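You operate a simulated robot arm through the tools that you are given. There is no shell and no other tool. Be economical: measure what you need, move in short steps, check, and stop when the job is done.

You run a simulated robot arm. Do the job below in one go: nothing can be reset, and whatever is moved stays where it is left.

Task
Scrub the gate hinge half with the wet brush and let it dry on the rack.
Fine: Wait till no drop is left, press the lid back on the water tub and put the brush back. What is to be rubbed or washed off counts as gone when no trace of it is left.

Only the result counts: the job must be done as asked and must still hold three seconds after the hand-in. Knocking over, shifting, dropping, spilling or breaking anything else fails it. A push-on lid holds only when it is set on centred and level and pressed home; a screw cap is set on level and turned clockwise until tight.

Robot
A 6-joint arm with a two-finger parallel gripper, fixed in place. Base frame: the origin is at the foot of the arm, x ahead of it, y to its left, z up; the work surface is at about z = 0.86. Readings come in m, rad, newtons and seconds.
With the tool pointing down near the work surface it reaches from about 0.36 to 0.82 m from the base axis. Its first joint turns from -2.897 to 2.897 rad. Payload 3.91 kg.
Tool frame: the origin (TCP) lies between the finger pads and is the grasp point; the fingertips stand 0.03 m ahead of it; z points along the fingers, y is the line along which they close. The gripper opens to 0.11 m. The fingers are 0.02 m wide and 0.01 m thick; the gripper's body (0.048 by 0.112 m) begins 0.055 m behind the TCP.
Orientation is that of the tool frame in the base frame, as a unit quaternion [w, x, y, z]. With the fingers straight down and closing along the base's y, the tool's x points along the base's -x, its y along +y and its z along -z.

Tools
- The arm moves only by the tool arm_command. Its argument "steps" is a list that holds one entry, the list of rows, each a list of 7 numbers: the opening, from 0 (shut) to 1 (fully open), then the shift along the tool's x, y, z in m, then the turn, a rotation vector about the tool's x, y, z in rad. In form: [[[hand, tx, ty, tz, ax, ay, az], ...]]. A call has 1 to 12 rows; each row is the pose to reach, as a shift and turn from the pose commanded when the call began, along the tool's axes at that moment. Rows are played at 5 a second. More than 0.05 m and 0.15 rad between two rows, or a gripper value outside its range, and nothing of the call is played. Where a pose cannot be reached the arm comes as near as it can. A force on the tool above 40 N (or 10 N above the force at the start of the call, whichever is more), or a blocked arm, ends the call early, and 0.2 s more pass. Each finger travels about 0.045 m/s and halts on what it meets, pressing with about 33 N; the grip force reading is that of the motor and also rises with nothing between the fingers. The clock runs only during rows and for 0.2 s after the last one: add rows that repeat a pose to give the fingers time. It gives the time, the measured TCP pose, the force on the tool (base axes), the opening and the grip force at its end, in the units of the frame above (readings bear some noise), with the torque about the TCP (base axes, N m) and any sound that the robot's microphone picked up, and new pictures: "show" is both (left out), scene, wrist or none.
- Cameras (640 x 400 px; columns grow to the right, rows downward): "scene" is fixed at [0.3988, -0.4993, 1.4954]; the picture's right is [1.00, 0.01, 0.00], its down [0.00, -0.44, -0.90] and it looks along [-0.01, 0.90, -0.44] (base axes); focal length 322 px, centre (320, 200). "wrist" rides on the gripper at [0.077, 0.007, -0.115] in the tool frame; the picture's right is [-0.09, 1.00, 0.00], its down [-0.80, -0.07, -0.59] and it looks along [-0.59, -0.05, 0.80] (tool axes); focal length 270 px, centre (320, 200). There is no depth. A picture from a camera that has moved, and an enlarged one, comes with that camera's place and axes in the base frame and with its lens.
- raise_lower(by): slides the trunk up (or, below 0, down) by that many m; the arm rides with it, the base frame stays. It gives what a move gives, with no picture.
- enlarge(camera, box): a new picture of the part [left, top, right, bottom] of that camera's present view, enlarged. The clock stands still meanwhile.
- hand_in(): hands the job in; it is judged then, once.

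Go step by step. Nothing tells you positions but the pictures and the camera data: compare them with the known pose of the tool, close in by small moves and look again before you grip or let go. The budget is 120 turns and 200 pictures, counting those below and the enlarged ones. Unless the task says otherwise, let go and move clear before handing in, and close with one line.

The tools are called after "Request:" by a JSON object that holds its "api" and its "payload". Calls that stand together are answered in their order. arm_command: Moves the arm, as the interface text tells. Its arguments: {"type":"object","properties":{"steps":{"type":"array"},"show":{"type":"string","enum":["both","scene","wrist","none"]}},"required":["steps"]} The other tools are called the same way: raise_lower (by) slides the trunk up or down; enlarge (camera, box) takes an enlarged picture of a part of a camera's view; hand_in () hands the job in.

At the start:

```text
clock: 0.0
ee_pos: [0.3896, 0.3817, 1.2273]
tcp_rot: [0.0, 0.001, 1.0, 0.0]
ft_force: [0.3, -1.1, -0.1]
torque: [-0.02, 0.02, -0.02]
opening: 0.1101
finger_force: 0.1
trunk travel left (down, up): [-0.55, 0.06]
```

scene: 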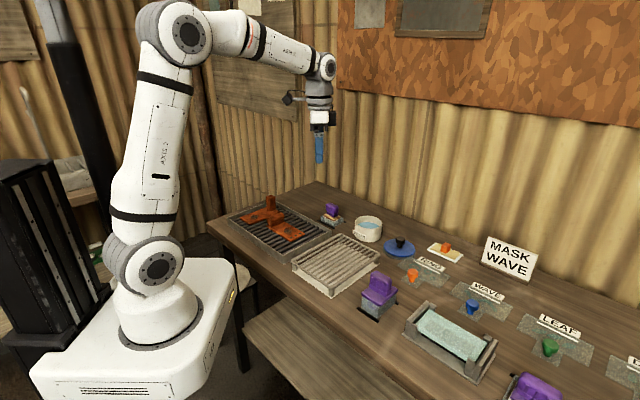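
wrist: 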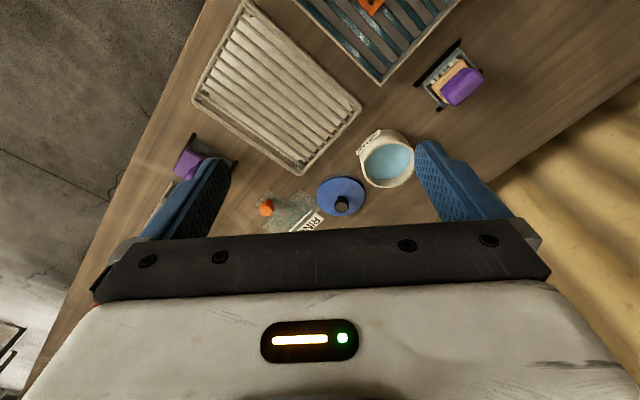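

I see a bench with two racks, a water tub, a blue lid, several purple-handled tools, and an orange-ish object on the dark rack. I'll enlarge the scene to identify each before moving.

Request:
{"api": "enlarge", "payload": {"camera": "scene", "box": [200, 170, 400, 300]}}

Request:
{"api": "enlarge", "payload": {"camera": "scene", "box": [340, 220, 640, 400]}}

Request:
{"api": "enlarge", "payload": {"camera": "wrist", "box": [160, 0, 500, 240]}}

```text
3.08 times, centred on (300, 235) of scene
camera zoom: at [0.3988, -0.4993, 1.4954], right [1.0, 0.01, 0.0], down [0.0, -0.44, -0.9], along [-0.01, 0.9, -0.44], focal length 992 px, centre (382, 92)
```

zoom: 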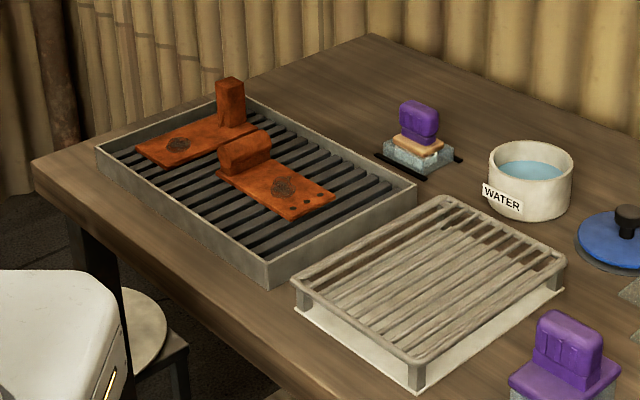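

```text
2.13 times, centred on (490, 310) of scene
camera zoom: at [0.3988, -0.4993, 1.4954], right [1.0, 0.01, 0.0], down [0.0, -0.44, -0.9], along [-0.01, 0.9, -0.44], focal length 688 px, centre (-43, -35)
```

zoom: 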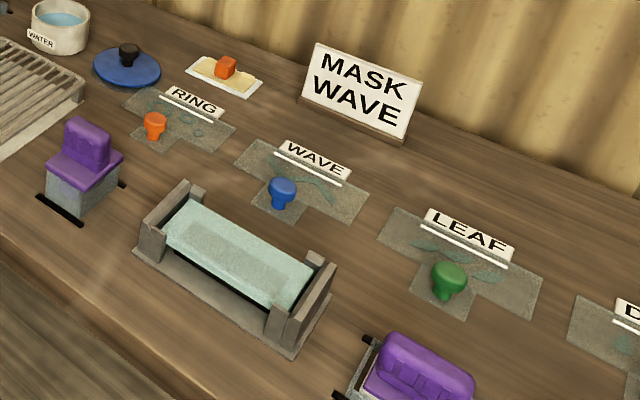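

```text
1.67 times, centred on (330, 120) of wrist
camera zoom: at [0.3121, 0.3893, 1.3426], right [0.09, 1.0, 0.0], down [0.8, -0.07, 0.59], along [0.59, -0.05, -0.8], focal length 450 px, centre (303, 333)
```

zoom: 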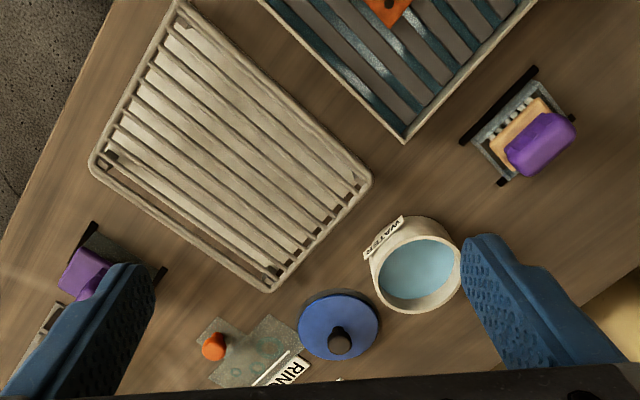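

I'll look closer at the rusty parts and the three purple-handled tools.

Request:
{"api": "enlarge", "payload": {"camera": "scene", "box": [225, 185, 335, 255]}}

Request:
{"api": "enlarge", "payload": {"camera": "scene", "box": [310, 195, 390, 245]}}

Request:
{"api": "enlarge", "payload": {"camera": "scene", "box": [340, 225, 470, 325]}}

Request:
{"api": "enlarge", "payload": {"camera": "scene", "box": [480, 330, 640, 400]}}

```text
5.71 times, centred on (280, 220) of scene
camera zoom: at [0.3988, -0.4993, 1.4954], right [1.0, 0.01, 0.0], down [0.0, -0.44, -0.9], along [-0.01, 0.9, -0.44], focal length 1843 px, centre (549, 86)
```

zoom: 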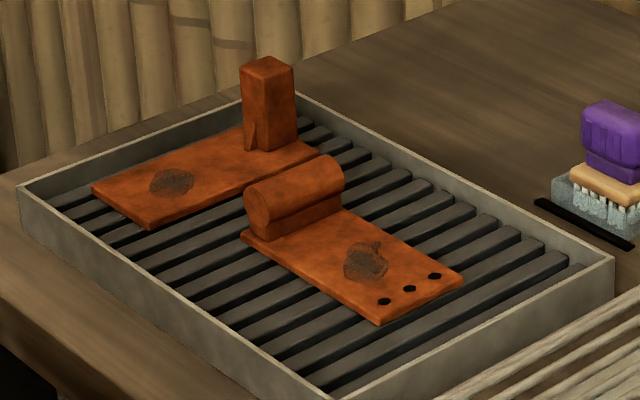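

```text
8.00 times, centred on (350, 220) of scene
camera zoom: at [0.3988, -0.4993, 1.4954], right [1.0, 0.01, 0.0], down [0.0, -0.44, -0.9], along [-0.01, 0.9, -0.44], focal length 2580 px, centre (80, 40)
```

zoom: 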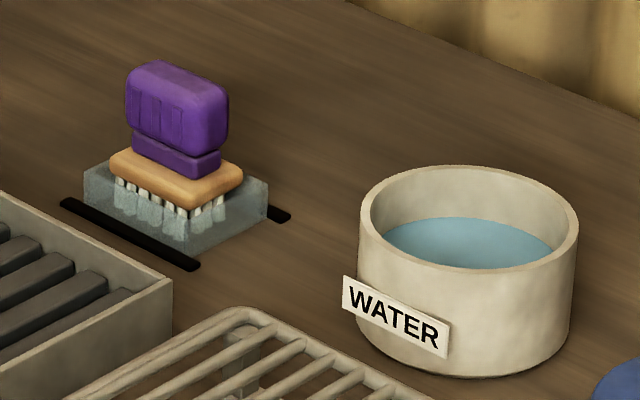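

```text
4.00 times, centred on (405, 275) of scene
camera zoom: at [0.3988, -0.4993, 1.4954], right [1.0, 0.01, 0.0], down [0.0, -0.44, -0.9], along [-0.01, 0.9, -0.44], focal length 1290 px, centre (-20, -100)
```

zoom: 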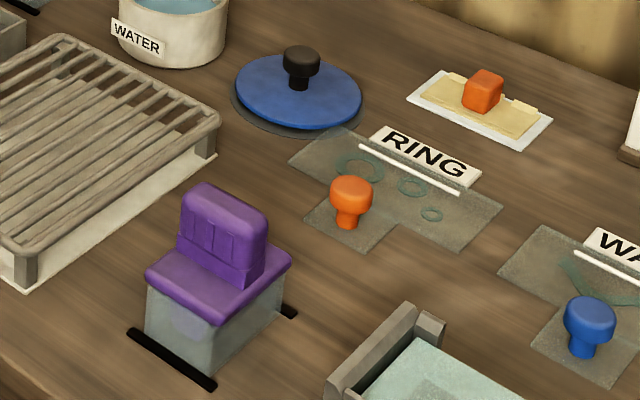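

```text
4.00 times, centred on (560, 365) of scene
camera zoom: at [0.3988, -0.4993, 1.4954], right [1.0, 0.01, 0.0], down [0.0, -0.44, -0.9], along [-0.01, 0.9, -0.44], focal length 1290 px, centre (-640, -460)
```

zoom: 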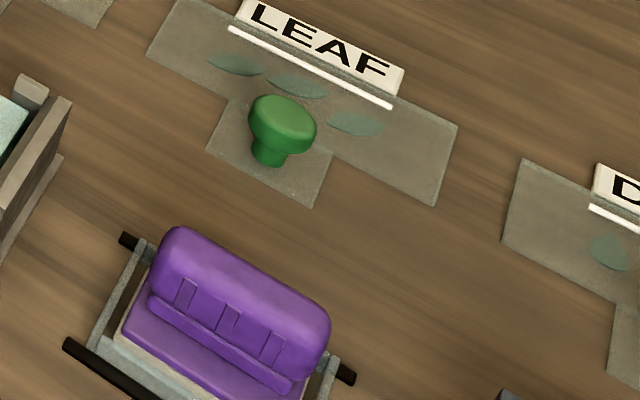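

The hinge half should be the piece with barrel and screw holes (front one in the dark tray), and the brush is the bristled one next to the tub. I'll move the wrist camera over that corner for better measurement.

Request:
{"api": "arm_command", "payload": {"steps": [[[1, 0, 0.04, 0.02, 0, 0, 0], [1, 0, 0.08, 0.03, 0, 0, 0], [1, 0, 0.12, 0.04, 0, 0, 0], [1, 0, 0.15, 0.04, 0, 0, 0], [1, 0, 0.15, 0.04, 0, 0, 0]]], "show": "wrist"}}

```text
clock: 1.2
ee_pos: [0.3888, 0.5318, 1.1865]
tcp_rot: [0.0, 0.0, 1.0, 0.0]
ft_force: [0.5, -0.7, 0.2]
torque: [0.01, 0.02, 0.01]
opening: 0.1096
finger_force: 0.1
trunk travel left (down, up): [-0.55, 0.06]
camera wrist: at [0.3113, 0.5394, 1.3007], right [0.09, 1.0, 0.0], down [0.8, -0.07, 0.59], along [0.59, -0.05, -0.8], focal length 270 px, centre (320, 200)
```

wrist: 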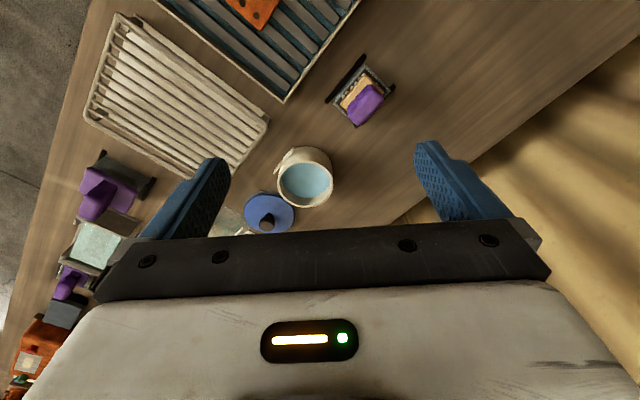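

The wrist view now shows brush, tub, lid, rack. I'll zoom in on the brush and hinge area.

Request:
{"api": "enlarge", "payload": {"camera": "wrist", "box": [300, 40, 420, 140]}}

Request:
{"api": "enlarge", "payload": {"camera": "wrist", "box": [230, 130, 350, 240]}}

```text
4.00 times, centred on (360, 90) of wrist
camera zoom: at [0.3113, 0.5394, 1.3007], right [0.09, 1.0, 0.0], down [0.8, -0.07, 0.59], along [0.59, -0.05, -0.8], focal length 1081 px, centre (160, 640)
```

zoom: 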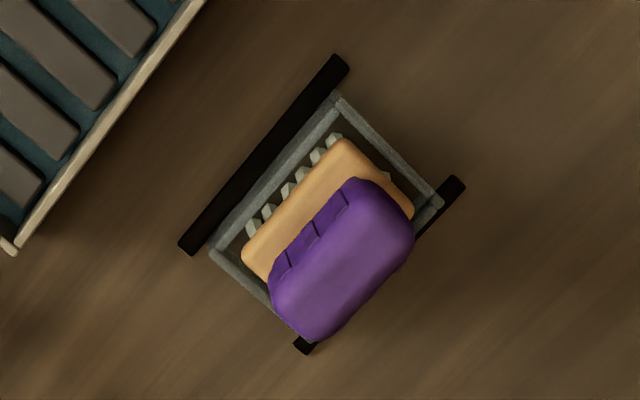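

```text
3.64 times, centred on (290, 185) of wrist
camera zoom: at [0.3113, 0.5394, 1.3007], right [0.09, 1.0, 0.0], down [0.8, -0.07, 0.59], along [0.59, -0.05, -0.8], focal length 983 px, centre (429, 254)
```

zoom: 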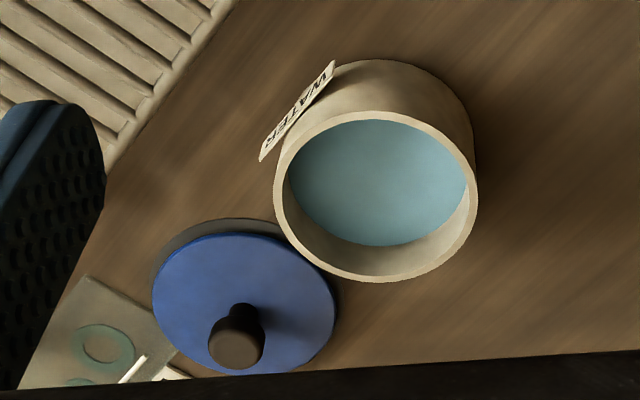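

The brush handle runs along about (-0.7, 0.7), so I'll turn the tool about 44° and hover above it.

Request:
{"api": "arm_command", "payload": {"steps": [[[1, -0.01, 0.02, 0.03, 0, 0, 0.13], [1, -0.02, 0.04, 0.05, 0, 0, 0.26], [1, -0.03, 0.06, 0.07, 0, 0, 0.39], [1, -0.038, 0.061, 0.09, 0, 0, 0.52], [1, -0.038, 0.061, 0.1, 0, 0, 0.65], [1, -0.038, 0.061, 0.1, 0, 0, 0.77], [1, -0.038, 0.061, 0.1, 0, 0, 0.77]]], "show": "both"}}

```text
clock: 2.8
ee_pos: [0.4275, 0.592, 1.0876]
tcp_rot: [0.001, 0.377, 0.926, 0.0]
ft_force: [0.6, 0.2, -0.6]
torque: [0.01, -0.04, -0.04]
opening: 0.1099
finger_force: 0.1
trunk travel left (down, up): [-0.55, 0.06]
camera wrist: at [0.3766, 0.6514, 1.2027], right [0.76, 0.65, 0.0], down [0.52, -0.61, 0.59], along [0.39, -0.45, -0.8], focal length 270 px, centre (320, 200)
```

scene: 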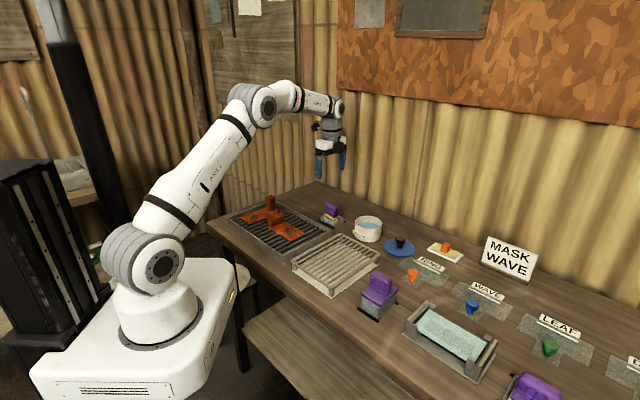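
wrist: 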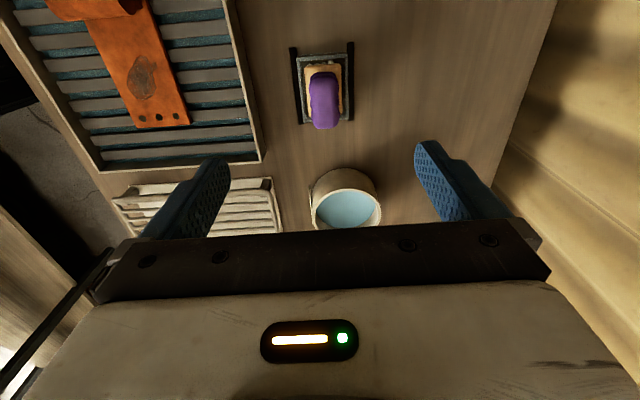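

Aligned roughly. I'll zoom on the brush to refine centre and angle.

Request:
{"api": "enlarge", "payload": {"camera": "wrist", "box": [270, 30, 380, 140]}}

Request:
{"api": "enlarge", "payload": {"camera": "wrist", "box": [0, 0, 280, 180]}}

```text
3.64 times, centred on (325, 85) of wrist
camera zoom: at [0.3766, 0.6514, 1.2027], right [0.76, 0.65, 0.0], down [0.52, -0.61, 0.59], along [0.39, -0.45, -0.8], focal length 983 px, centre (302, 618)
```

zoom: 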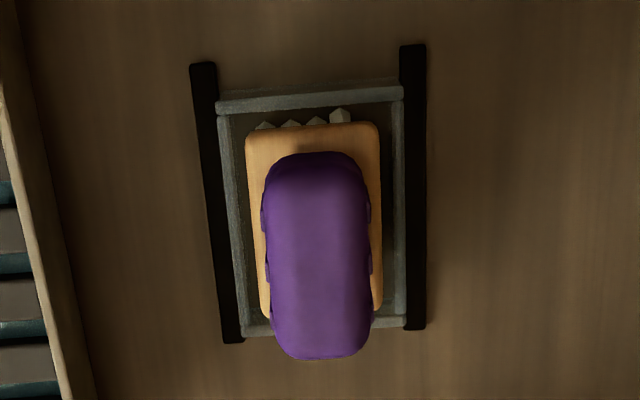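

```text
2.22 times, centred on (140, 90) of wrist
camera zoom: at [0.3766, 0.6514, 1.2027], right [0.76, 0.65, 0.0], down [0.52, -0.61, 0.59], along [0.39, -0.45, -0.8], focal length 601 px, centre (720, 444)
```

zoom: 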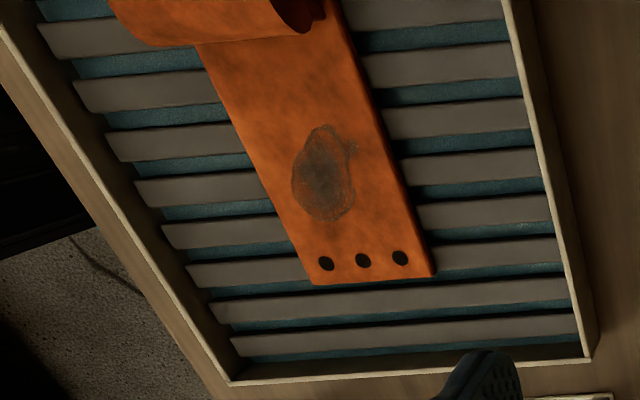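

Brush centre comes out at about (0.434, 0.592), angle 45°. I'll correct and descend partway, then check.

Request:
{"api": "arm_command", "payload": {"steps": [[[1, -0.005, 0.005, 0.04, 0, 0, 0.015], [1, -0.005, 0.005, 0.08, 0, 0, 0.015], [1, -0.005, 0.005, 0.11, 0, 0, 0.015], [1, -0.005, 0.005, 0.12, 0, 0, 0.015], [1, -0.005, 0.005, 0.12, 0, 0, 0.015]]], "show": "both"}}

Request:
{"api": "enlarge", "payload": {"camera": "scene", "box": [290, 150, 390, 240]}}

```text
clock: 4.0
ee_pos: [0.434, 0.5974, 0.9662]
tcp_rot: [0.0, 0.382, 0.924, 0.001]
ft_force: [-0.1, 0.2, 0.0]
torque: [0.01, 0.0, -0.01]
opening: 0.1098
finger_force: 0.1
trunk travel left (down, up): [-0.55, 0.06]
camera wrist: at [0.3841, 0.6561, 1.0808], right [0.77, 0.64, 0.0], down [0.52, -0.62, 0.59], along [0.38, -0.46, -0.8], focal length 270 px, centre (320, 200)
```

scene: 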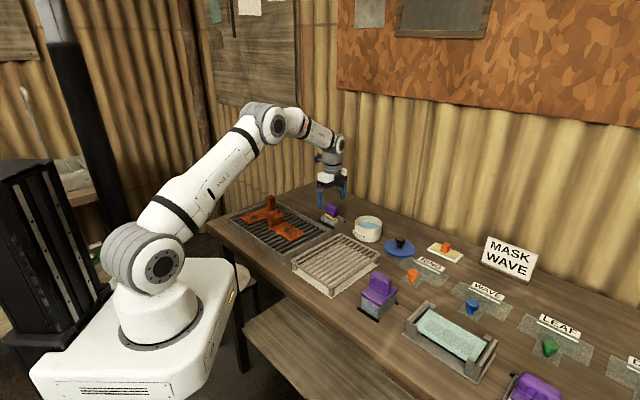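
wrist: 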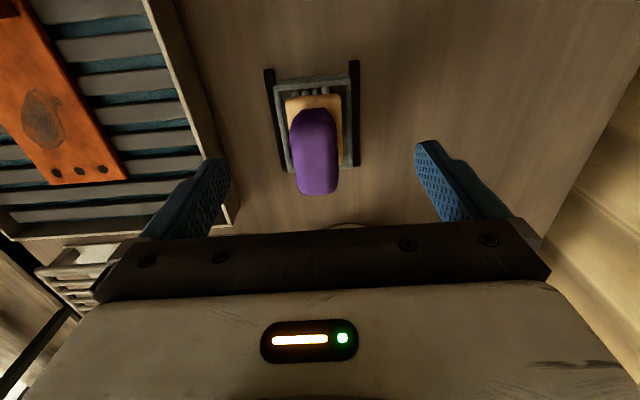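

```text
4.44 times, centred on (340, 195) of scene
camera zoom: at [0.3988, -0.4993, 1.4954], right [1.0, 0.01, 0.0], down [0.0, -0.44, -0.9], along [-0.01, 0.9, -0.44], focal length 1433 px, centre (231, 222)
```

zoom: 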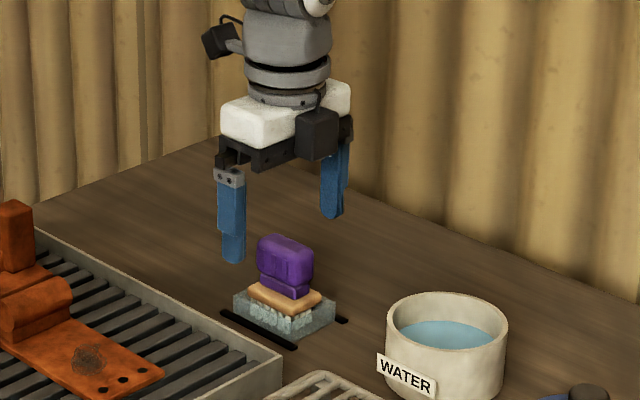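

The brush is centred at about (0.433, 0.592), with the handle from z≈0.90 to 0.937. I'll lower to z≈0.930 and grip.

Request:
{"api": "arm_command", "payload": {"steps": [[[1, -0.003, -0.004, 0.018, 0, 0, 0], [1, -0.003, -0.004, 0.035, 0, 0, 0], [0.6, -0.003, -0.004, 0.035, 0, 0, 0], [0.3, -0.003, -0.004, 0.035, 0, 0, 0], [0.1, -0.003, -0.004, 0.035, 0, 0, 0], [0.1, -0.003, -0.004, 0.035, 0, 0, 0], [0.1, -0.003, -0.004, 0.035, 0, 0, 0], [0.1, -0.003, -0.004, 0.035, 0, 0, 0]]], "show": "wrist"}}

Request:
{"api": "enlarge", "payload": {"camera": "scene", "box": [290, 160, 390, 240]}}

```text
clock: 5.8
ee_pos: [0.4328, 0.588, 0.9326]
tcp_rot: [0.001, 0.383, 0.924, 0.002]
ft_force: [1.4, 0.6, 3.9]
torque: [0.19, -0.13, -0.03]
opening: 0.0276
finger_force: 33.1
trunk travel left (down, up): [-0.55, 0.06]
camera wrist: at [0.3839, 0.6481, 1.0463], right [0.77, 0.64, 0.0], down [0.52, -0.62, 0.59], along [0.38, -0.45, -0.8], focal length 270 px, centre (320, 200)
```

wrist: 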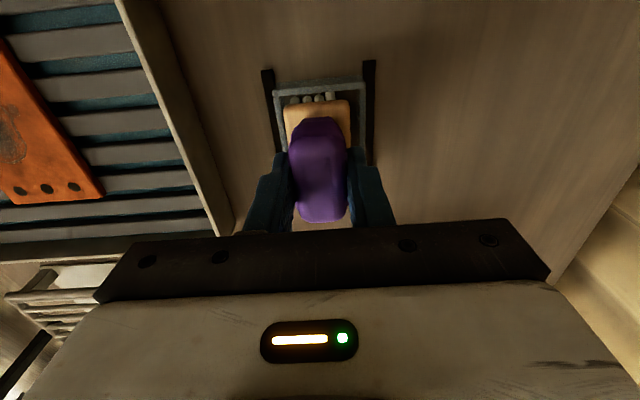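

```text
5.00 times, centred on (340, 200) of scene
camera zoom: at [0.3988, -0.4993, 1.4954], right [1.0, 0.01, 0.0], down [0.0, -0.44, -0.9], along [-0.01, 0.9, -0.44], focal length 1612 px, centre (220, 200)
```

zoom: 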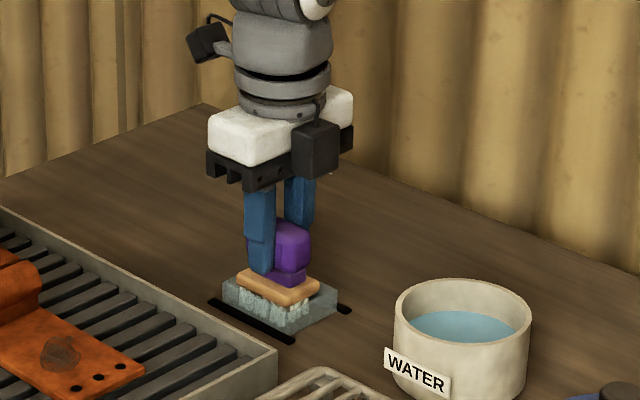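

The brush is gripped. I'll lift it straight up and check.

Request:
{"api": "arm_command", "payload": {"steps": [[[0.1, 0, 0, -0.02, 0, 0, 0], [0.1, 0, 0, -0.05, 0, 0, 0], [0.1, 0, 0, -0.09, 0, 0, 0], [0.1, 0, 0, -0.11, 0, 0, 0], [0.1, 0, 0, -0.11, 0, 0, 0]]], "show": "wrist"}}

Request:
{"api": "enlarge", "payload": {"camera": "scene", "box": [300, 130, 400, 250]}}

```text
clock: 7.0
ee_pos: [0.4328, 0.5892, 1.0426]
tcp_rot: [0.0, 0.383, 0.924, -0.001]
ft_force: [0.8, 0.1, -1.7]
torque: [-0.03, 0.02, -0.02]
opening: 0.0276
finger_force: 33.2
trunk travel left (down, up): [-0.55, 0.06]
camera wrist: at [0.3831, 0.65, 1.158], right [0.77, 0.64, 0.0], down [0.52, -0.62, 0.59], along [0.38, -0.46, -0.8], focal length 270 px, centre (320, 200)
```

wrist: 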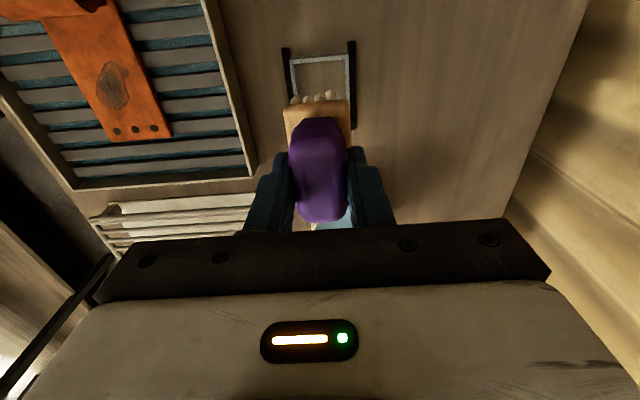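

```text
3.33 times, centred on (350, 190) of scene
camera zoom: at [0.3988, -0.4993, 1.4954], right [1.0, 0.01, 0.0], down [0.0, -0.44, -0.9], along [-0.01, 0.9, -0.44], focal length 1075 px, centre (220, 233)
```

zoom: 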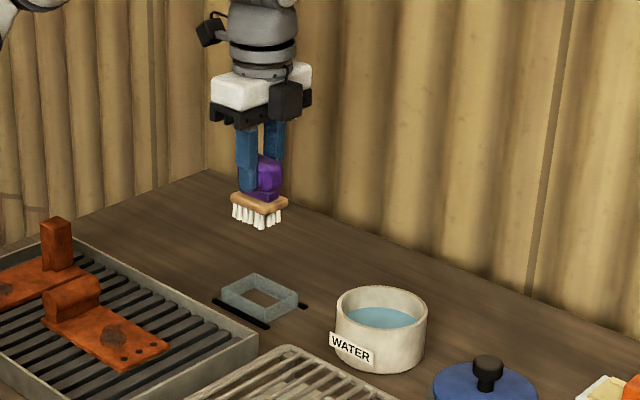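

The brush came free cleanly. I'll carry it over to the tub and look before dipping.

Request:
{"api": "arm_command", "payload": {"steps": [[[0.1, -0.04, 0.005, 0, 0, 0, 0], [0.1, -0.08, 0.01, 0, 0, 0, 0], [0.1, -0.12, 0.015, 0, 0, 0, 0], [0.1, -0.15, 0.019, 0, 0, 0, 0], [0.1, -0.158, 0.019, 0, 0, 0, 0], [0.1, -0.158, 0.019, 0, 0, 0, 0]]], "show": "wrist"}}

Request:
{"api": "enlarge", "payload": {"camera": "scene", "box": [320, 150, 420, 260]}}

```text
clock: 8.4
ee_pos: [0.5582, 0.4859, 1.0426]
tcp_rot: [0.0, 0.383, 0.924, 0.001]
ft_force: [0.4, 0.2, -1.1]
torque: [0.02, 0.01, -0.03]
opening: 0.0276
finger_force: 33.0
trunk travel left (down, up): [-0.55, 0.06]
camera wrist: at [0.5092, 0.5464, 1.1574], right [0.77, 0.64, 0.0], down [0.52, -0.62, 0.59], along [0.38, -0.46, -0.8], focal length 270 px, centre (320, 200)
```

wrist: 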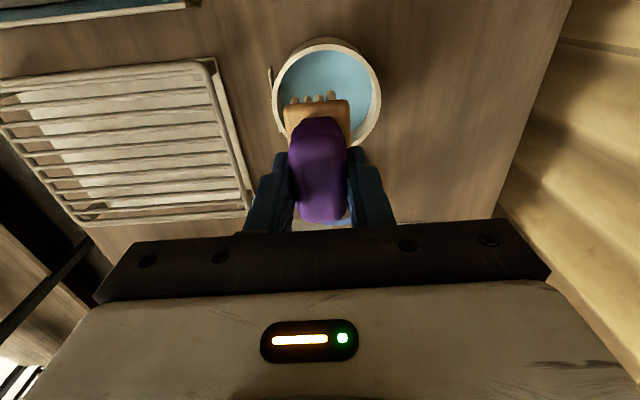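

```text
3.64 times, centred on (370, 205) of scene
camera zoom: at [0.3988, -0.4993, 1.4954], right [1.0, 0.01, 0.0], down [0.0, -0.44, -0.9], along [-0.01, 0.9, -0.44], focal length 1173 px, centre (138, 182)
```

zoom: 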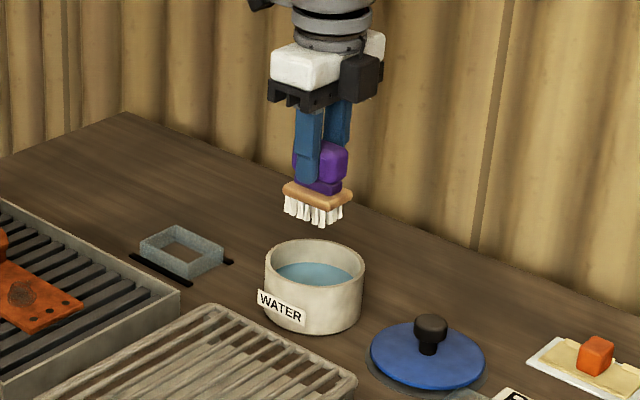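

The brush is just shy of the tub centre by ~6 mm. I'll correct and dip.

Request:
{"api": "arm_command", "payload": {"steps": [[[0.1, 0.005, 0.0035, 0.02, 0, 0, 0], [0.1, 0.005, 0.0035, 0.05, 0, 0, 0], [0.1, 0.005, 0.0035, 0.075, 0, 0, 0], [0.1, 0.005, 0.0035, 0.094, 0, 0, 0], [0.1, 0.005, 0.0035, 0.098, 0, 0, 0], [0.1, 0.005, 0.0035, 0.098, 0, 0, 0], [0.1, 0.005, 0.0035, 0.098, 0, 0, 0]]], "show": "wrist"}}

Request:
{"api": "enlarge", "payload": {"camera": "scene", "box": [320, 170, 420, 260]}}

```text
clock: 9.5
ee_pos: [0.5563, 0.4977, 0.9613]
tcp_rot: [0.004, 0.383, 0.924, 0.01]
ft_force: [-6.6, -6.5, 22.1]
torque: [-0.62, 0.85, 0.01]
opening: 0.028
finger_force: 32.9
trunk travel left (down, up): [-0.55, 0.06]
stopped in row 5: the force on the tool passed its limit at 46 N (the readings are from after the stop); the commanded pose is now the measured one
camera wrist: at [0.5053, 0.555, 1.0759], right [0.77, 0.64, 0.02], down [0.51, -0.62, 0.59], along [0.39, -0.44, -0.8], focal length 270 px, centre (320, 200)
```

wrist: 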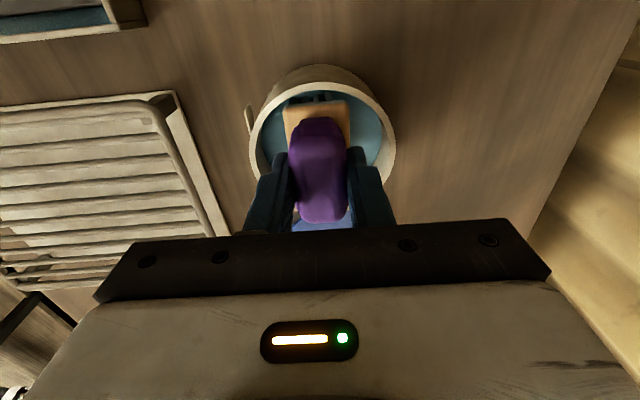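

```text
4.44 times, centred on (370, 215) of scene
camera zoom: at [0.3988, -0.4993, 1.4954], right [1.0, 0.01, 0.0], down [0.0, -0.44, -0.9], along [-0.01, 0.9, -0.44], focal length 1433 px, centre (98, 133)
```

zoom: 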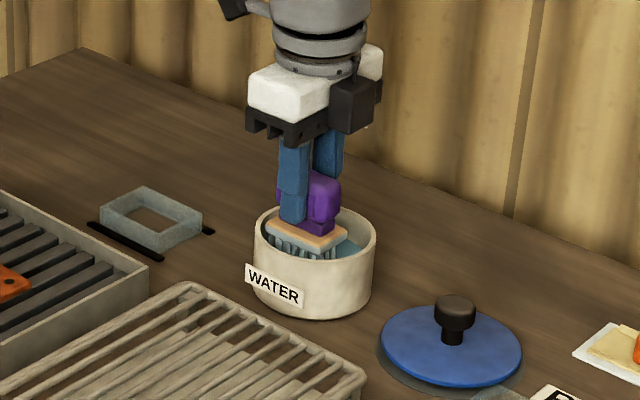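

The brush touched something in the tub at z≈0.961 and stopped; the bristles look wetted. I'll lift and inspect them and the tub.

Request:
{"api": "arm_command", "payload": {"steps": [[[0.1, 0, 0, -0.01, 0, 0, 0], [0.1, 0, 0, -0.04, 0, 0, 0], [0.1, 0, 0, -0.07, 0, 0, 0], [0.1, 0, 0, -0.08, 0, 0, 0]]], "show": "wrist"}}

Request:
{"api": "enlarge", "payload": {"camera": "scene", "box": [330, 170, 410, 250]}}

```text
clock: 10.5
ee_pos: [0.5589, 0.4989, 1.0349]
tcp_rot: [0.002, 0.383, 0.924, 0.008]
ft_force: [0.0, -0.3, -1.9]
torque: [0.04, 0.02, -0.03]
opening: 0.0277
finger_force: 32.9
trunk travel left (down, up): [-0.55, 0.06]
camera wrist: at [0.5083, 0.5567, 1.1507], right [0.77, 0.64, 0.01], down [0.51, -0.62, 0.59], along [0.39, -0.45, -0.8], focal length 270 px, centre (320, 200)
```

wrist: 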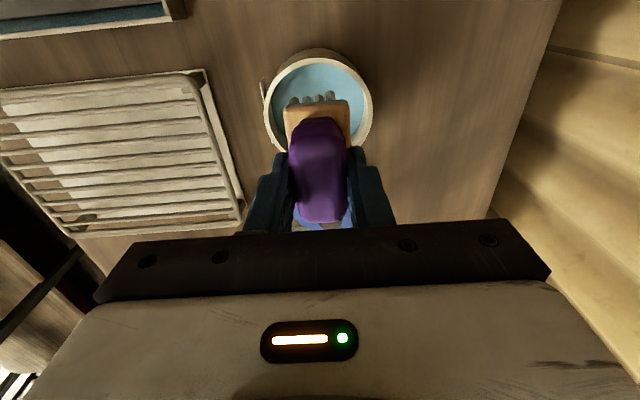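

```text
5.00 times, centred on (370, 210) of scene
camera zoom: at [0.3988, -0.4993, 1.4954], right [1.0, 0.01, 0.0], down [0.0, -0.44, -0.9], along [-0.01, 0.9, -0.44], focal length 1612 px, centre (70, 150)
```

zoom: 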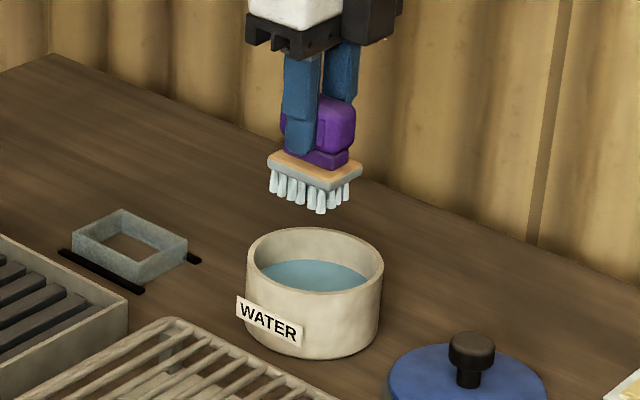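

The bristles are now wet. Next I'll carry the brush over the hinge plate's dark stain at about (0.275, 0.473), hovering high enough to clear the barrel.

Request:
{"api": "arm_command", "payload": {"steps": [[[0.1, 0.02, -0.025, 0, 0.016, 0, 0], [0.1, 0.045, -0.055, 0, 0.016, 0, 0], [0.1, 0.07, -0.085, 0, 0.016, 0, 0], [0.1, 0.095, -0.115, 0, 0.016, 0, 0], [0.1, 0.12, -0.145, 0, 0.016, 0, 0], [0.1, 0.145, -0.175, 0, 0.016, 0, 0], [0.1, 0.17, -0.205, 0, 0.016, 0, 0], [0.1, 0.181, -0.22, 0, 0.016, 0, 0], [0.1, 0.181, -0.22, 0, 0.016, 0, 0]]], "show": "wrist"}}

Request:
{"api": "enlarge", "payload": {"camera": "scene", "box": [220, 160, 340, 260]}}

```text
clock: 12.5
ee_pos: [0.2743, 0.4691, 1.0336]
tcp_rot: [0.0, 0.382, 0.924, -0.001]
ft_force: [0.3, -0.8, -1.5]
torque: [-0.01, -0.01, 0.01]
opening: 0.0277
finger_force: 33.1
trunk travel left (down, up): [-0.55, 0.06]
camera wrist: at [0.2238, 0.5296, 1.1475], right [0.77, 0.64, 0.0], down [0.52, -0.62, 0.59], along [0.38, -0.46, -0.8], focal length 270 px, centre (320, 200)
```

wrist: 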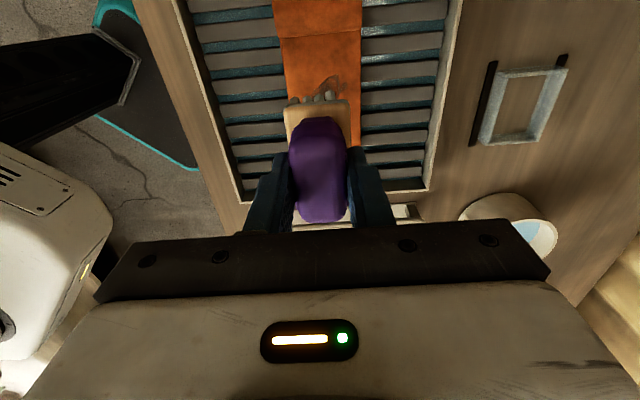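

```text
4.00 times, centred on (280, 210) of scene
camera zoom: at [0.3988, -0.4993, 1.4954], right [1.0, 0.01, 0.0], down [0.0, -0.44, -0.9], along [-0.01, 0.9, -0.44], focal length 1290 px, centre (480, 160)
```

zoom: 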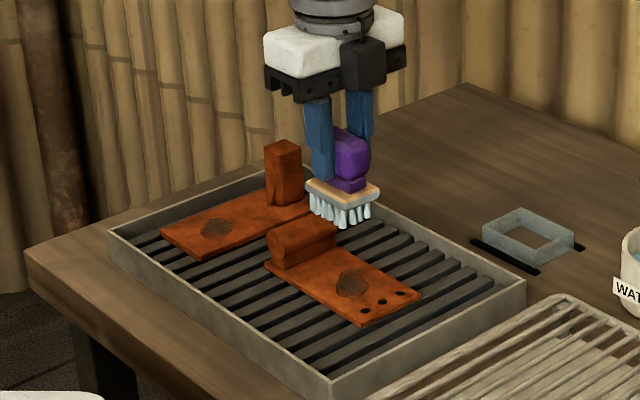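

Positioned over the stain. I'll descend to just above expected contact.

Request:
{"api": "arm_command", "payload": {"steps": [[[0.1, 0.004, 0, 0.03, 0, 0, 0], [0.1, 0.004, 0, 0.055, 0, 0, 0], [0.1, 0.004, 0, 0.066, 0, 0, 0], [0.1, 0.004, 0, 0.07, 0, 0, 0], [0.1, 0.004, 0, 0.072, 0, 0, 0]]], "show": "none"}}

Request:
{"api": "enlarge", "payload": {"camera": "scene", "box": [240, 170, 320, 250]}}

```text
clock: 13.7
ee_pos: [0.2712, 0.472, 0.9609]
tcp_rot: [0.0, 0.382, 0.924, -0.001]
ft_force: [-0.1, 0.0, -2.9]
torque: [-0.01, -0.01, -0.02]
opening: 0.0277
finger_force: 33.0
trunk travel left (down, up): [-0.55, 0.06]
```

```text
5.00 times, centred on (280, 210) of scene
camera zoom: at [0.3988, -0.4993, 1.4954], right [1.0, 0.01, 0.0], down [0.0, -0.44, -0.9], along [-0.01, 0.9, -0.44], focal length 1612 px, centre (520, 150)
```

zoom: 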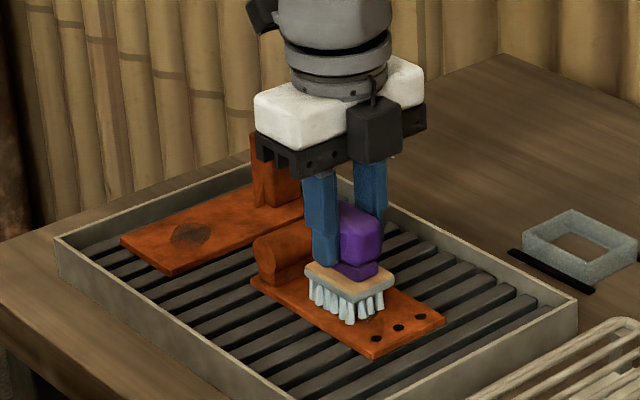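

Nearly touching. I'll lower in 2 mm steps.

Request:
{"api": "arm_command", "payload": {"steps": [[[0.1, 0, 0, 0.002, 0, 0, 0], [0.1, 0, 0, 0.004, 0, 0, 0], [0.1, 0, 0, 0.006, 0, 0, 0], [0.1, 0, 0, 0.006, 0, 0, 0]]], "show": "none"}}

```text
clock: 14.5
ee_pos: [0.2713, 0.4725, 0.9589]
tcp_rot: [0.0, 0.383, 0.924, 0.003]
ft_force: [-5.6, -8.7, 21.1]
torque: [-0.93, 0.35, -0.03]
opening: 0.0276
finger_force: 32.9
trunk travel left (down, up): [-0.55, 0.06]
stopped in row 4: the force on the tool passed its limit at 42 N (the readings are from after the stop); the commanded pose is now the measured one
```

Contact found at z≈0.959. I'll back off ~1 mm and run scrubbing strokes over the stain.

Request:
{"api": "arm_command", "payload": {"steps": [[[0.1, 0, 0, -0.001, 0, 0, 0], [0.1, 0.01, 0, -0.001, 0, 0, 0], [0.1, 0.02, 0, -0.001, 0, 0, 0], [0.1, 0.01, 0, -0.001, 0, 0, 0], [0.1, 0, 0, -0.001, 0, 0, 0], [0.1, -0.01, 0, -0.001, 0, 0, 0], [0.1, -0.02, 0, -0.001, 0, 0, 0], [0.1, -0.01, 0, -0.001, 0, 0, 0], [0.1, 0, 0, -0.001, 0, 0, 0], [0.1, 0.01, 0, -0.001, 0, 0, 0], [0.1, 0.02, 0, -0.001, 0, 0, 0], [0.1, 0.0, 0, -0.001, 0, 0, 0]]], "show": "wrist"}}

Request:
{"api": "enlarge", "payload": {"camera": "scene", "box": [240, 170, 320, 250]}}

```text
clock: 16.5
ee_pos: [0.2789, 0.4648, 0.9598]
tcp_rot: [0.001, 0.383, 0.924, 0.001]
ft_force: [2.6, -8.1, 16.1]
torque: [-0.35, 0.18, 0.12]
opening: 0.0279
finger_force: 33.2
trunk travel left (down, up): [-0.55, 0.06]
stopped in row 9: the force on the tool passed its limit at 41 N (the readings are from after the stop); the commanded pose is now the measured one
camera wrist: at [0.2277, 0.5254, 1.0746], right [0.77, 0.64, 0.0], down [0.51, -0.62, 0.6], along [0.38, -0.46, -0.8], focal length 270 px, centre (320, 200)
```

wrist: 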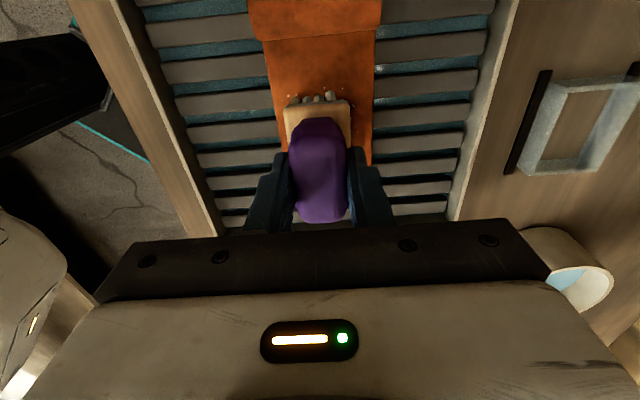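

```text
5.00 times, centred on (280, 210) of scene
camera zoom: at [0.3988, -0.4993, 1.4954], right [1.0, 0.01, 0.0], down [0.0, -0.44, -0.9], along [-0.01, 0.9, -0.44], focal length 1612 px, centre (520, 150)
```

zoom: 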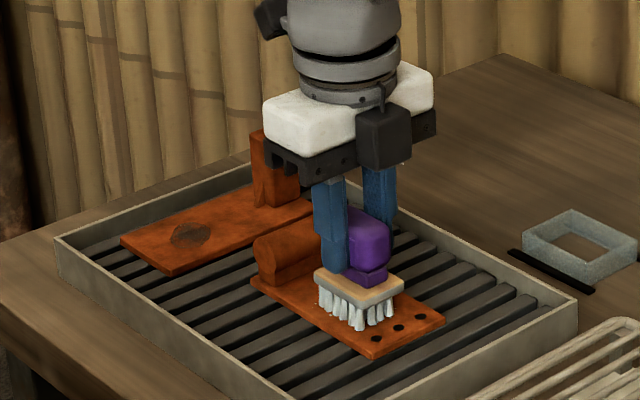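

The strokes have worked; I'll lift slightly to check what's left of the stain.

Request:
{"api": "arm_command", "payload": {"steps": [[[0.1, 0, 0, -0.02, 0, 0, 0], [0.1, 0.03, 0.0, -0.05, 0, 0, 0], [0.1, 0.06, 0.0, -0.06, 0, 0, 0], [0.1, 0.06, 0.0, -0.06, 0, 0, 0]]], "show": "none"}}

Request:
{"api": "enlarge", "payload": {"camera": "scene", "box": [240, 190, 320, 250]}}

```text
clock: 17.5
ee_pos: [0.2345, 0.5087, 1.0155]
tcp_rot: [0.003, 0.383, 0.924, 0.0]
ft_force: [0.1, -0.1, -2.3]
torque: [0.04, -0.01, 0.01]
opening: 0.0276
finger_force: 32.8
trunk travel left (down, up): [-0.55, 0.06]
```

```text
6.67 times, centred on (280, 220) of scene
camera zoom: at [0.3988, -0.4993, 1.4954], right [1.0, 0.01, 0.0], down [0.0, -0.44, -0.9], along [-0.01, 0.9, -0.44], focal length 2150 px, centre (587, 67)
```

zoom: 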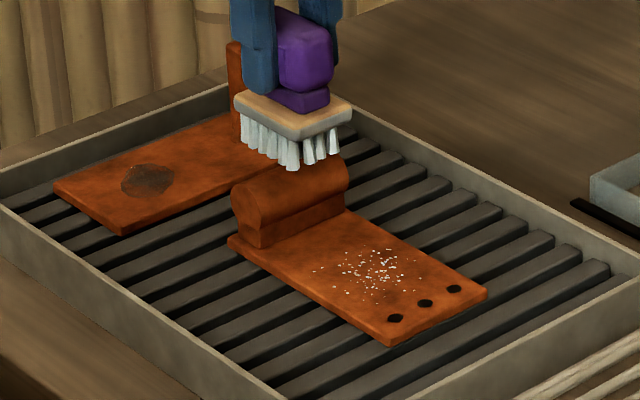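

The stain looks gone, leaving white droplets. I'll zoom tightly to verify no trace remains.

Request:
{"api": "enlarge", "payload": {"camera": "scene", "box": [275, 213, 305, 235]}}

Request:
{"api": "arm_command", "payload": {"steps": [[[0.1, 0.03, 0.03, -0.03, 0, 0, 0], [0.1, 0.06, 0.06, -0.06, 0, 0, 0], [0.1, 0.06, 0.09, -0.06, 0, 0, 0], [0.1, 0.06, 0.09, -0.06, 0, 0, 0]]], "show": "wrist"}}

```text
16.00 times, centred on (290, 224) of scene
camera zoom: at [0.3988, -0.4993, 1.4954], right [1.0, 0.01, 0.0], down [0.0, -0.44, -0.9], along [-0.01, 0.9, -0.44], focal length 5160 px, centre (800, -184)
```

zoom: 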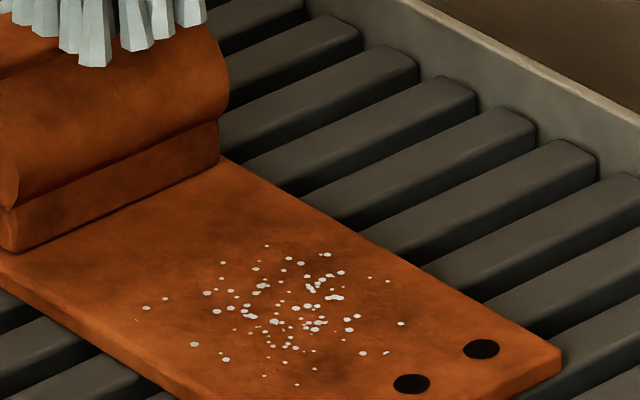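

```text
refused: row 1 steps farther than a row can; nothing moved
```

The plate looks clean, but I'll check from above with the wrist camera.

Request:
{"api": "arm_command", "payload": {"steps": [[[0.1, 0.02, 0.0, -0.03, 0, 0, 0], [0.1, 0.04, -0.01, -0.06, 0, 0, 0], [0.1, 0.05, -0.01, -0.09, 0, 0, 0], [0.1, 0.05, -0.01, -0.09, 0, 0, 0]]], "show": "wrist"}}

```text
clock: 18.5
ee_pos: [0.1911, 0.5412, 1.1066]
tcp_rot: [0.002, 0.383, 0.924, -0.001]
ft_force: [-0.6, -0.3, -1.4]
torque: [0.03, -0.01, 0.02]
opening: 0.0276
finger_force: 32.7
trunk travel left (down, up): [-0.55, 0.06]
camera wrist: at [0.1407, 0.6017, 1.2214], right [0.77, 0.64, 0.0], down [0.51, -0.62, 0.6], along [0.38, -0.46, -0.8], focal length 270 px, centre (320, 200)
```

wrist: 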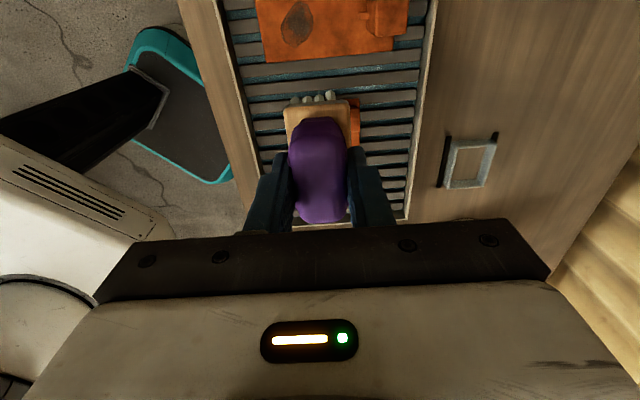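

I'll give it one more light scrubbing pass to be safe, returning above the spot first.

Request:
{"api": "arm_command", "payload": {"steps": [[[0.1, -0.04, 0.003, 0.01, 0, 0, 0], [0.1, -0.08, 0.006, 0.03, 0, 0, 0], [0.1, -0.113, 0.008, 0.06, 0, 0, 0], [0.1, -0.113, 0.008, 0.1, 0, 0, 0], [0.1, -0.113, 0.008, 0.13, 0, 0, 0], [0.1, -0.113, 0.008, 0.143, 0, 0, 0], [0.1, -0.113, 0.008, 0.143, 0, 0, 0]]], "show": "none"}}

```text
clock: 20.1
ee_pos: [0.276, 0.4651, 0.9672]
tcp_rot: [0.001, 0.382, 0.924, 0.0]
ft_force: [-0.2, -1.1, -2.9]
torque: [0.0, 0.0, -0.03]
opening: 0.0279
finger_force: 33.0
trunk travel left (down, up): [-0.55, 0.06]
```

Request:
{"api": "arm_command", "payload": {"steps": [[[0.1, 0, 0, 0.004, 0, 0, 0], [0.1, 0, 0, 0.0065, 0, 0, 0], [0.1, 0.01, 0.004, 0.0065, 0, 0, 0], [0.1, 0.02, 0.008, 0.0065, 0, 0, 0], [0.1, 0.01, 0.008, 0.0065, 0, 0, 0], [0.1, 0, 0.008, 0.0065, 0, 0, 0], [0.1, 0, 0, 0.0065, 0, 0, 0], [0.1, 0.01, -0.008, 0.0065, 0, 0, 0], [0.1, 0.02, -0.008, 0.0065, 0, 0, 0], [0.1, 0.01, -0.008, 0.0065, 0, 0, 0], [0.1, 0, -0.008, 0.0065, 0, 0, 0], [0.1, 0, 0, 0.0065, 0, 0, 0]]], "show": "none"}}

```text
clock: 22.7
ee_pos: [0.2775, 0.4625, 0.9597]
tcp_rot: [0.002, 0.383, 0.924, -0.001]
ft_force: [-10.6, -6.8, 15.3]
torque: [-0.12, 0.7, 0.17]
opening: 0.0281
finger_force: 32.9
trunk travel left (down, up): [-0.55, 0.06]
```

Second pass done without trouble. Lift and check the plate and brush while carrying the brush towards its holder.

Request:
{"api": "arm_command", "payload": {"steps": [[[0.1, 0, 0, -0.03, 0, 0, 0], [0.1, 0, 0, -0.07, 0, 0, 0], [0.1, -0.004, 0.03, -0.085, 0, 0, 0], [0.1, -0.008, 0.07, -0.085, 0, 0, 0], [0.1, -0.012, 0.11, -0.085, 0, 0, 0], [0.1, -0.016, 0.15, -0.085, 0, 0, 0], [0.1, -0.02, 0.185, -0.085, 0, 0, 0], [0.1, -0.0206, 0.199, -0.085, 0, 0, 0], [0.1, -0.0206, 0.199, -0.085, 0, 0, 0]]], "show": "wrist"}}

Request:
{"api": "enlarge", "payload": {"camera": "scene", "box": [265, 205, 311, 235]}}

Request:
{"api": "enlarge", "payload": {"camera": "scene", "box": [290, 150, 380, 240]}}

```text
clock: 24.7
ee_pos: [0.4307, 0.5889, 1.0437]
tcp_rot: [0.002, 0.383, 0.924, 0.001]
ft_force: [0.1, 0.1, -2.0]
torque: [-0.01, -0.01, 0.0]
opening: 0.0276
finger_force: 32.6
trunk travel left (down, up): [-0.55, 0.06]
camera wrist: at [0.3817, 0.6491, 1.1577], right [0.77, 0.64, 0.0], down [0.51, -0.62, 0.6], along [0.38, -0.46, -0.8], focal length 270 px, centre (320, 200)
```

wrist: 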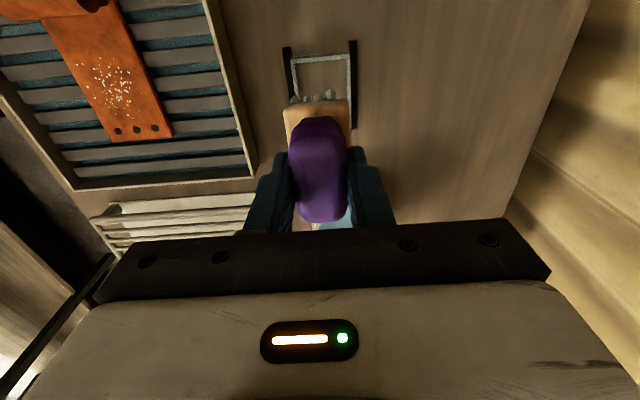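

```text
13.33 times, centred on (288, 220) of scene
camera zoom: at [0.3988, -0.4993, 1.4954], right [1.0, 0.01, 0.0], down [0.0, -0.44, -0.9], along [-0.01, 0.9, -0.44], focal length 4300 px, centre (747, -67)
```

zoom: 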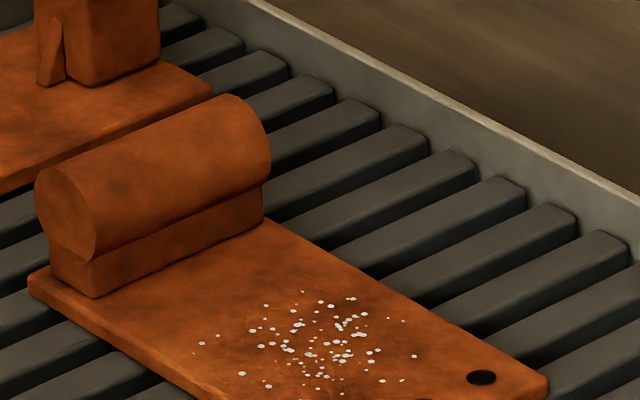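

```text
4.44 times, centred on (335, 195) of scene
camera zoom: at [0.3988, -0.4993, 1.4954], right [1.0, 0.01, 0.0], down [0.0, -0.44, -0.9], along [-0.01, 0.9, -0.44], focal length 1433 px, centre (253, 222)
```

zoom: 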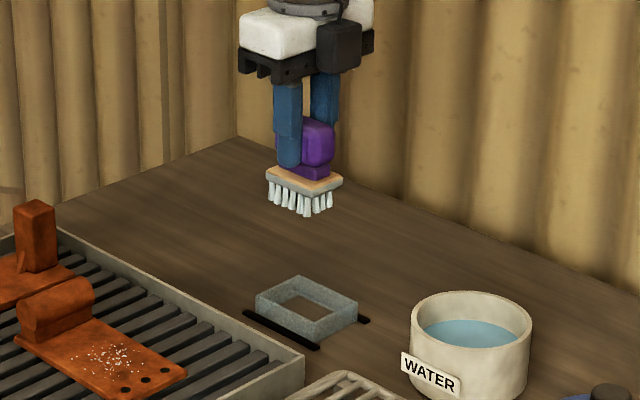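

The stain is gone, and the brush sits over its holder as when it left. I'll zoom on the plate for a second check and lower the brush most of the way.

Request:
{"api": "enlarge", "payload": {"camera": "wrist", "box": [40, 20, 200, 150]}}

Request:
{"api": "arm_command", "payload": {"steps": [[[0.1, -0.0014, 0.0014, 0.04, 0, 0, 0], [0.1, -0.0014, 0.0014, 0.07, 0, 0, 0], [0.1, -0.0014, 0.0014, 0.085, 0, 0, 0], [0.1, -0.0014, 0.0014, 0.085, 0, 0, 0]]], "show": "wrist"}}

Request:
{"api": "enlarge", "payload": {"camera": "scene", "box": [300, 180, 370, 240]}}

```text
3.08 times, centred on (120, 85) of wrist
camera zoom: at [0.3817, 0.6491, 1.1577], right [0.77, 0.64, 0.0], down [0.51, -0.62, 0.6], along [0.38, -0.46, -0.8], focal length 832 px, centre (935, 554)
```

zoom: 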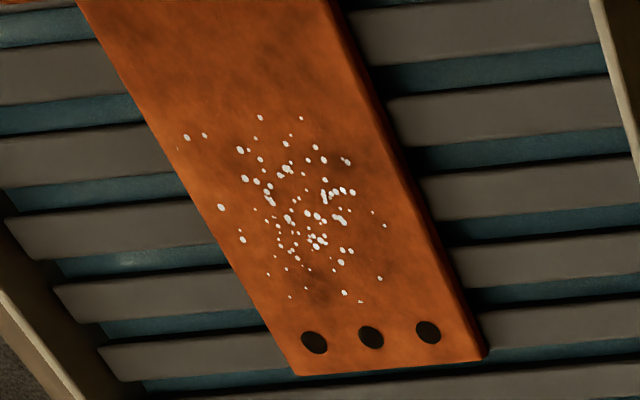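

```text
clock: 25.7
ee_pos: [0.4356, 0.5896, 0.9579]
tcp_rot: [0.002, 0.383, 0.924, 0.001]
ft_force: [0.3, -0.2, -3.4]
torque: [0.01, -0.01, -0.02]
opening: 0.0278
finger_force: 32.7
trunk travel left (down, up): [-0.55, 0.06]
camera wrist: at [0.3848, 0.6506, 1.073], right [0.77, 0.64, 0.0], down [0.51, -0.62, 0.6], along [0.38, -0.46, -0.8], focal length 270 px, centre (320, 200)
```

wrist: 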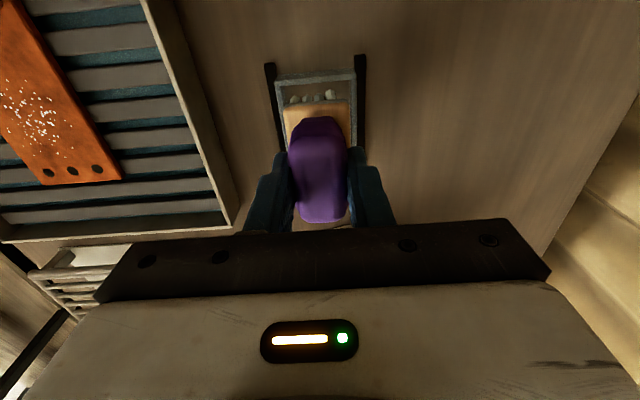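

```text
6.67 times, centred on (335, 210) of scene
camera zoom: at [0.3988, -0.4993, 1.4954], right [1.0, 0.01, 0.0], down [0.0, -0.44, -0.9], along [-0.01, 0.9, -0.44], focal length 2150 px, centre (220, 133)
```

zoom: 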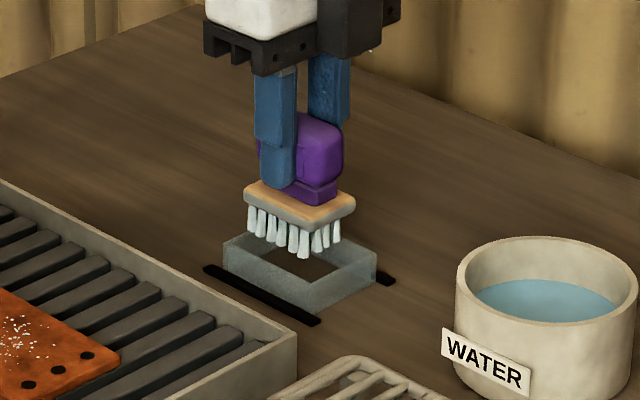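

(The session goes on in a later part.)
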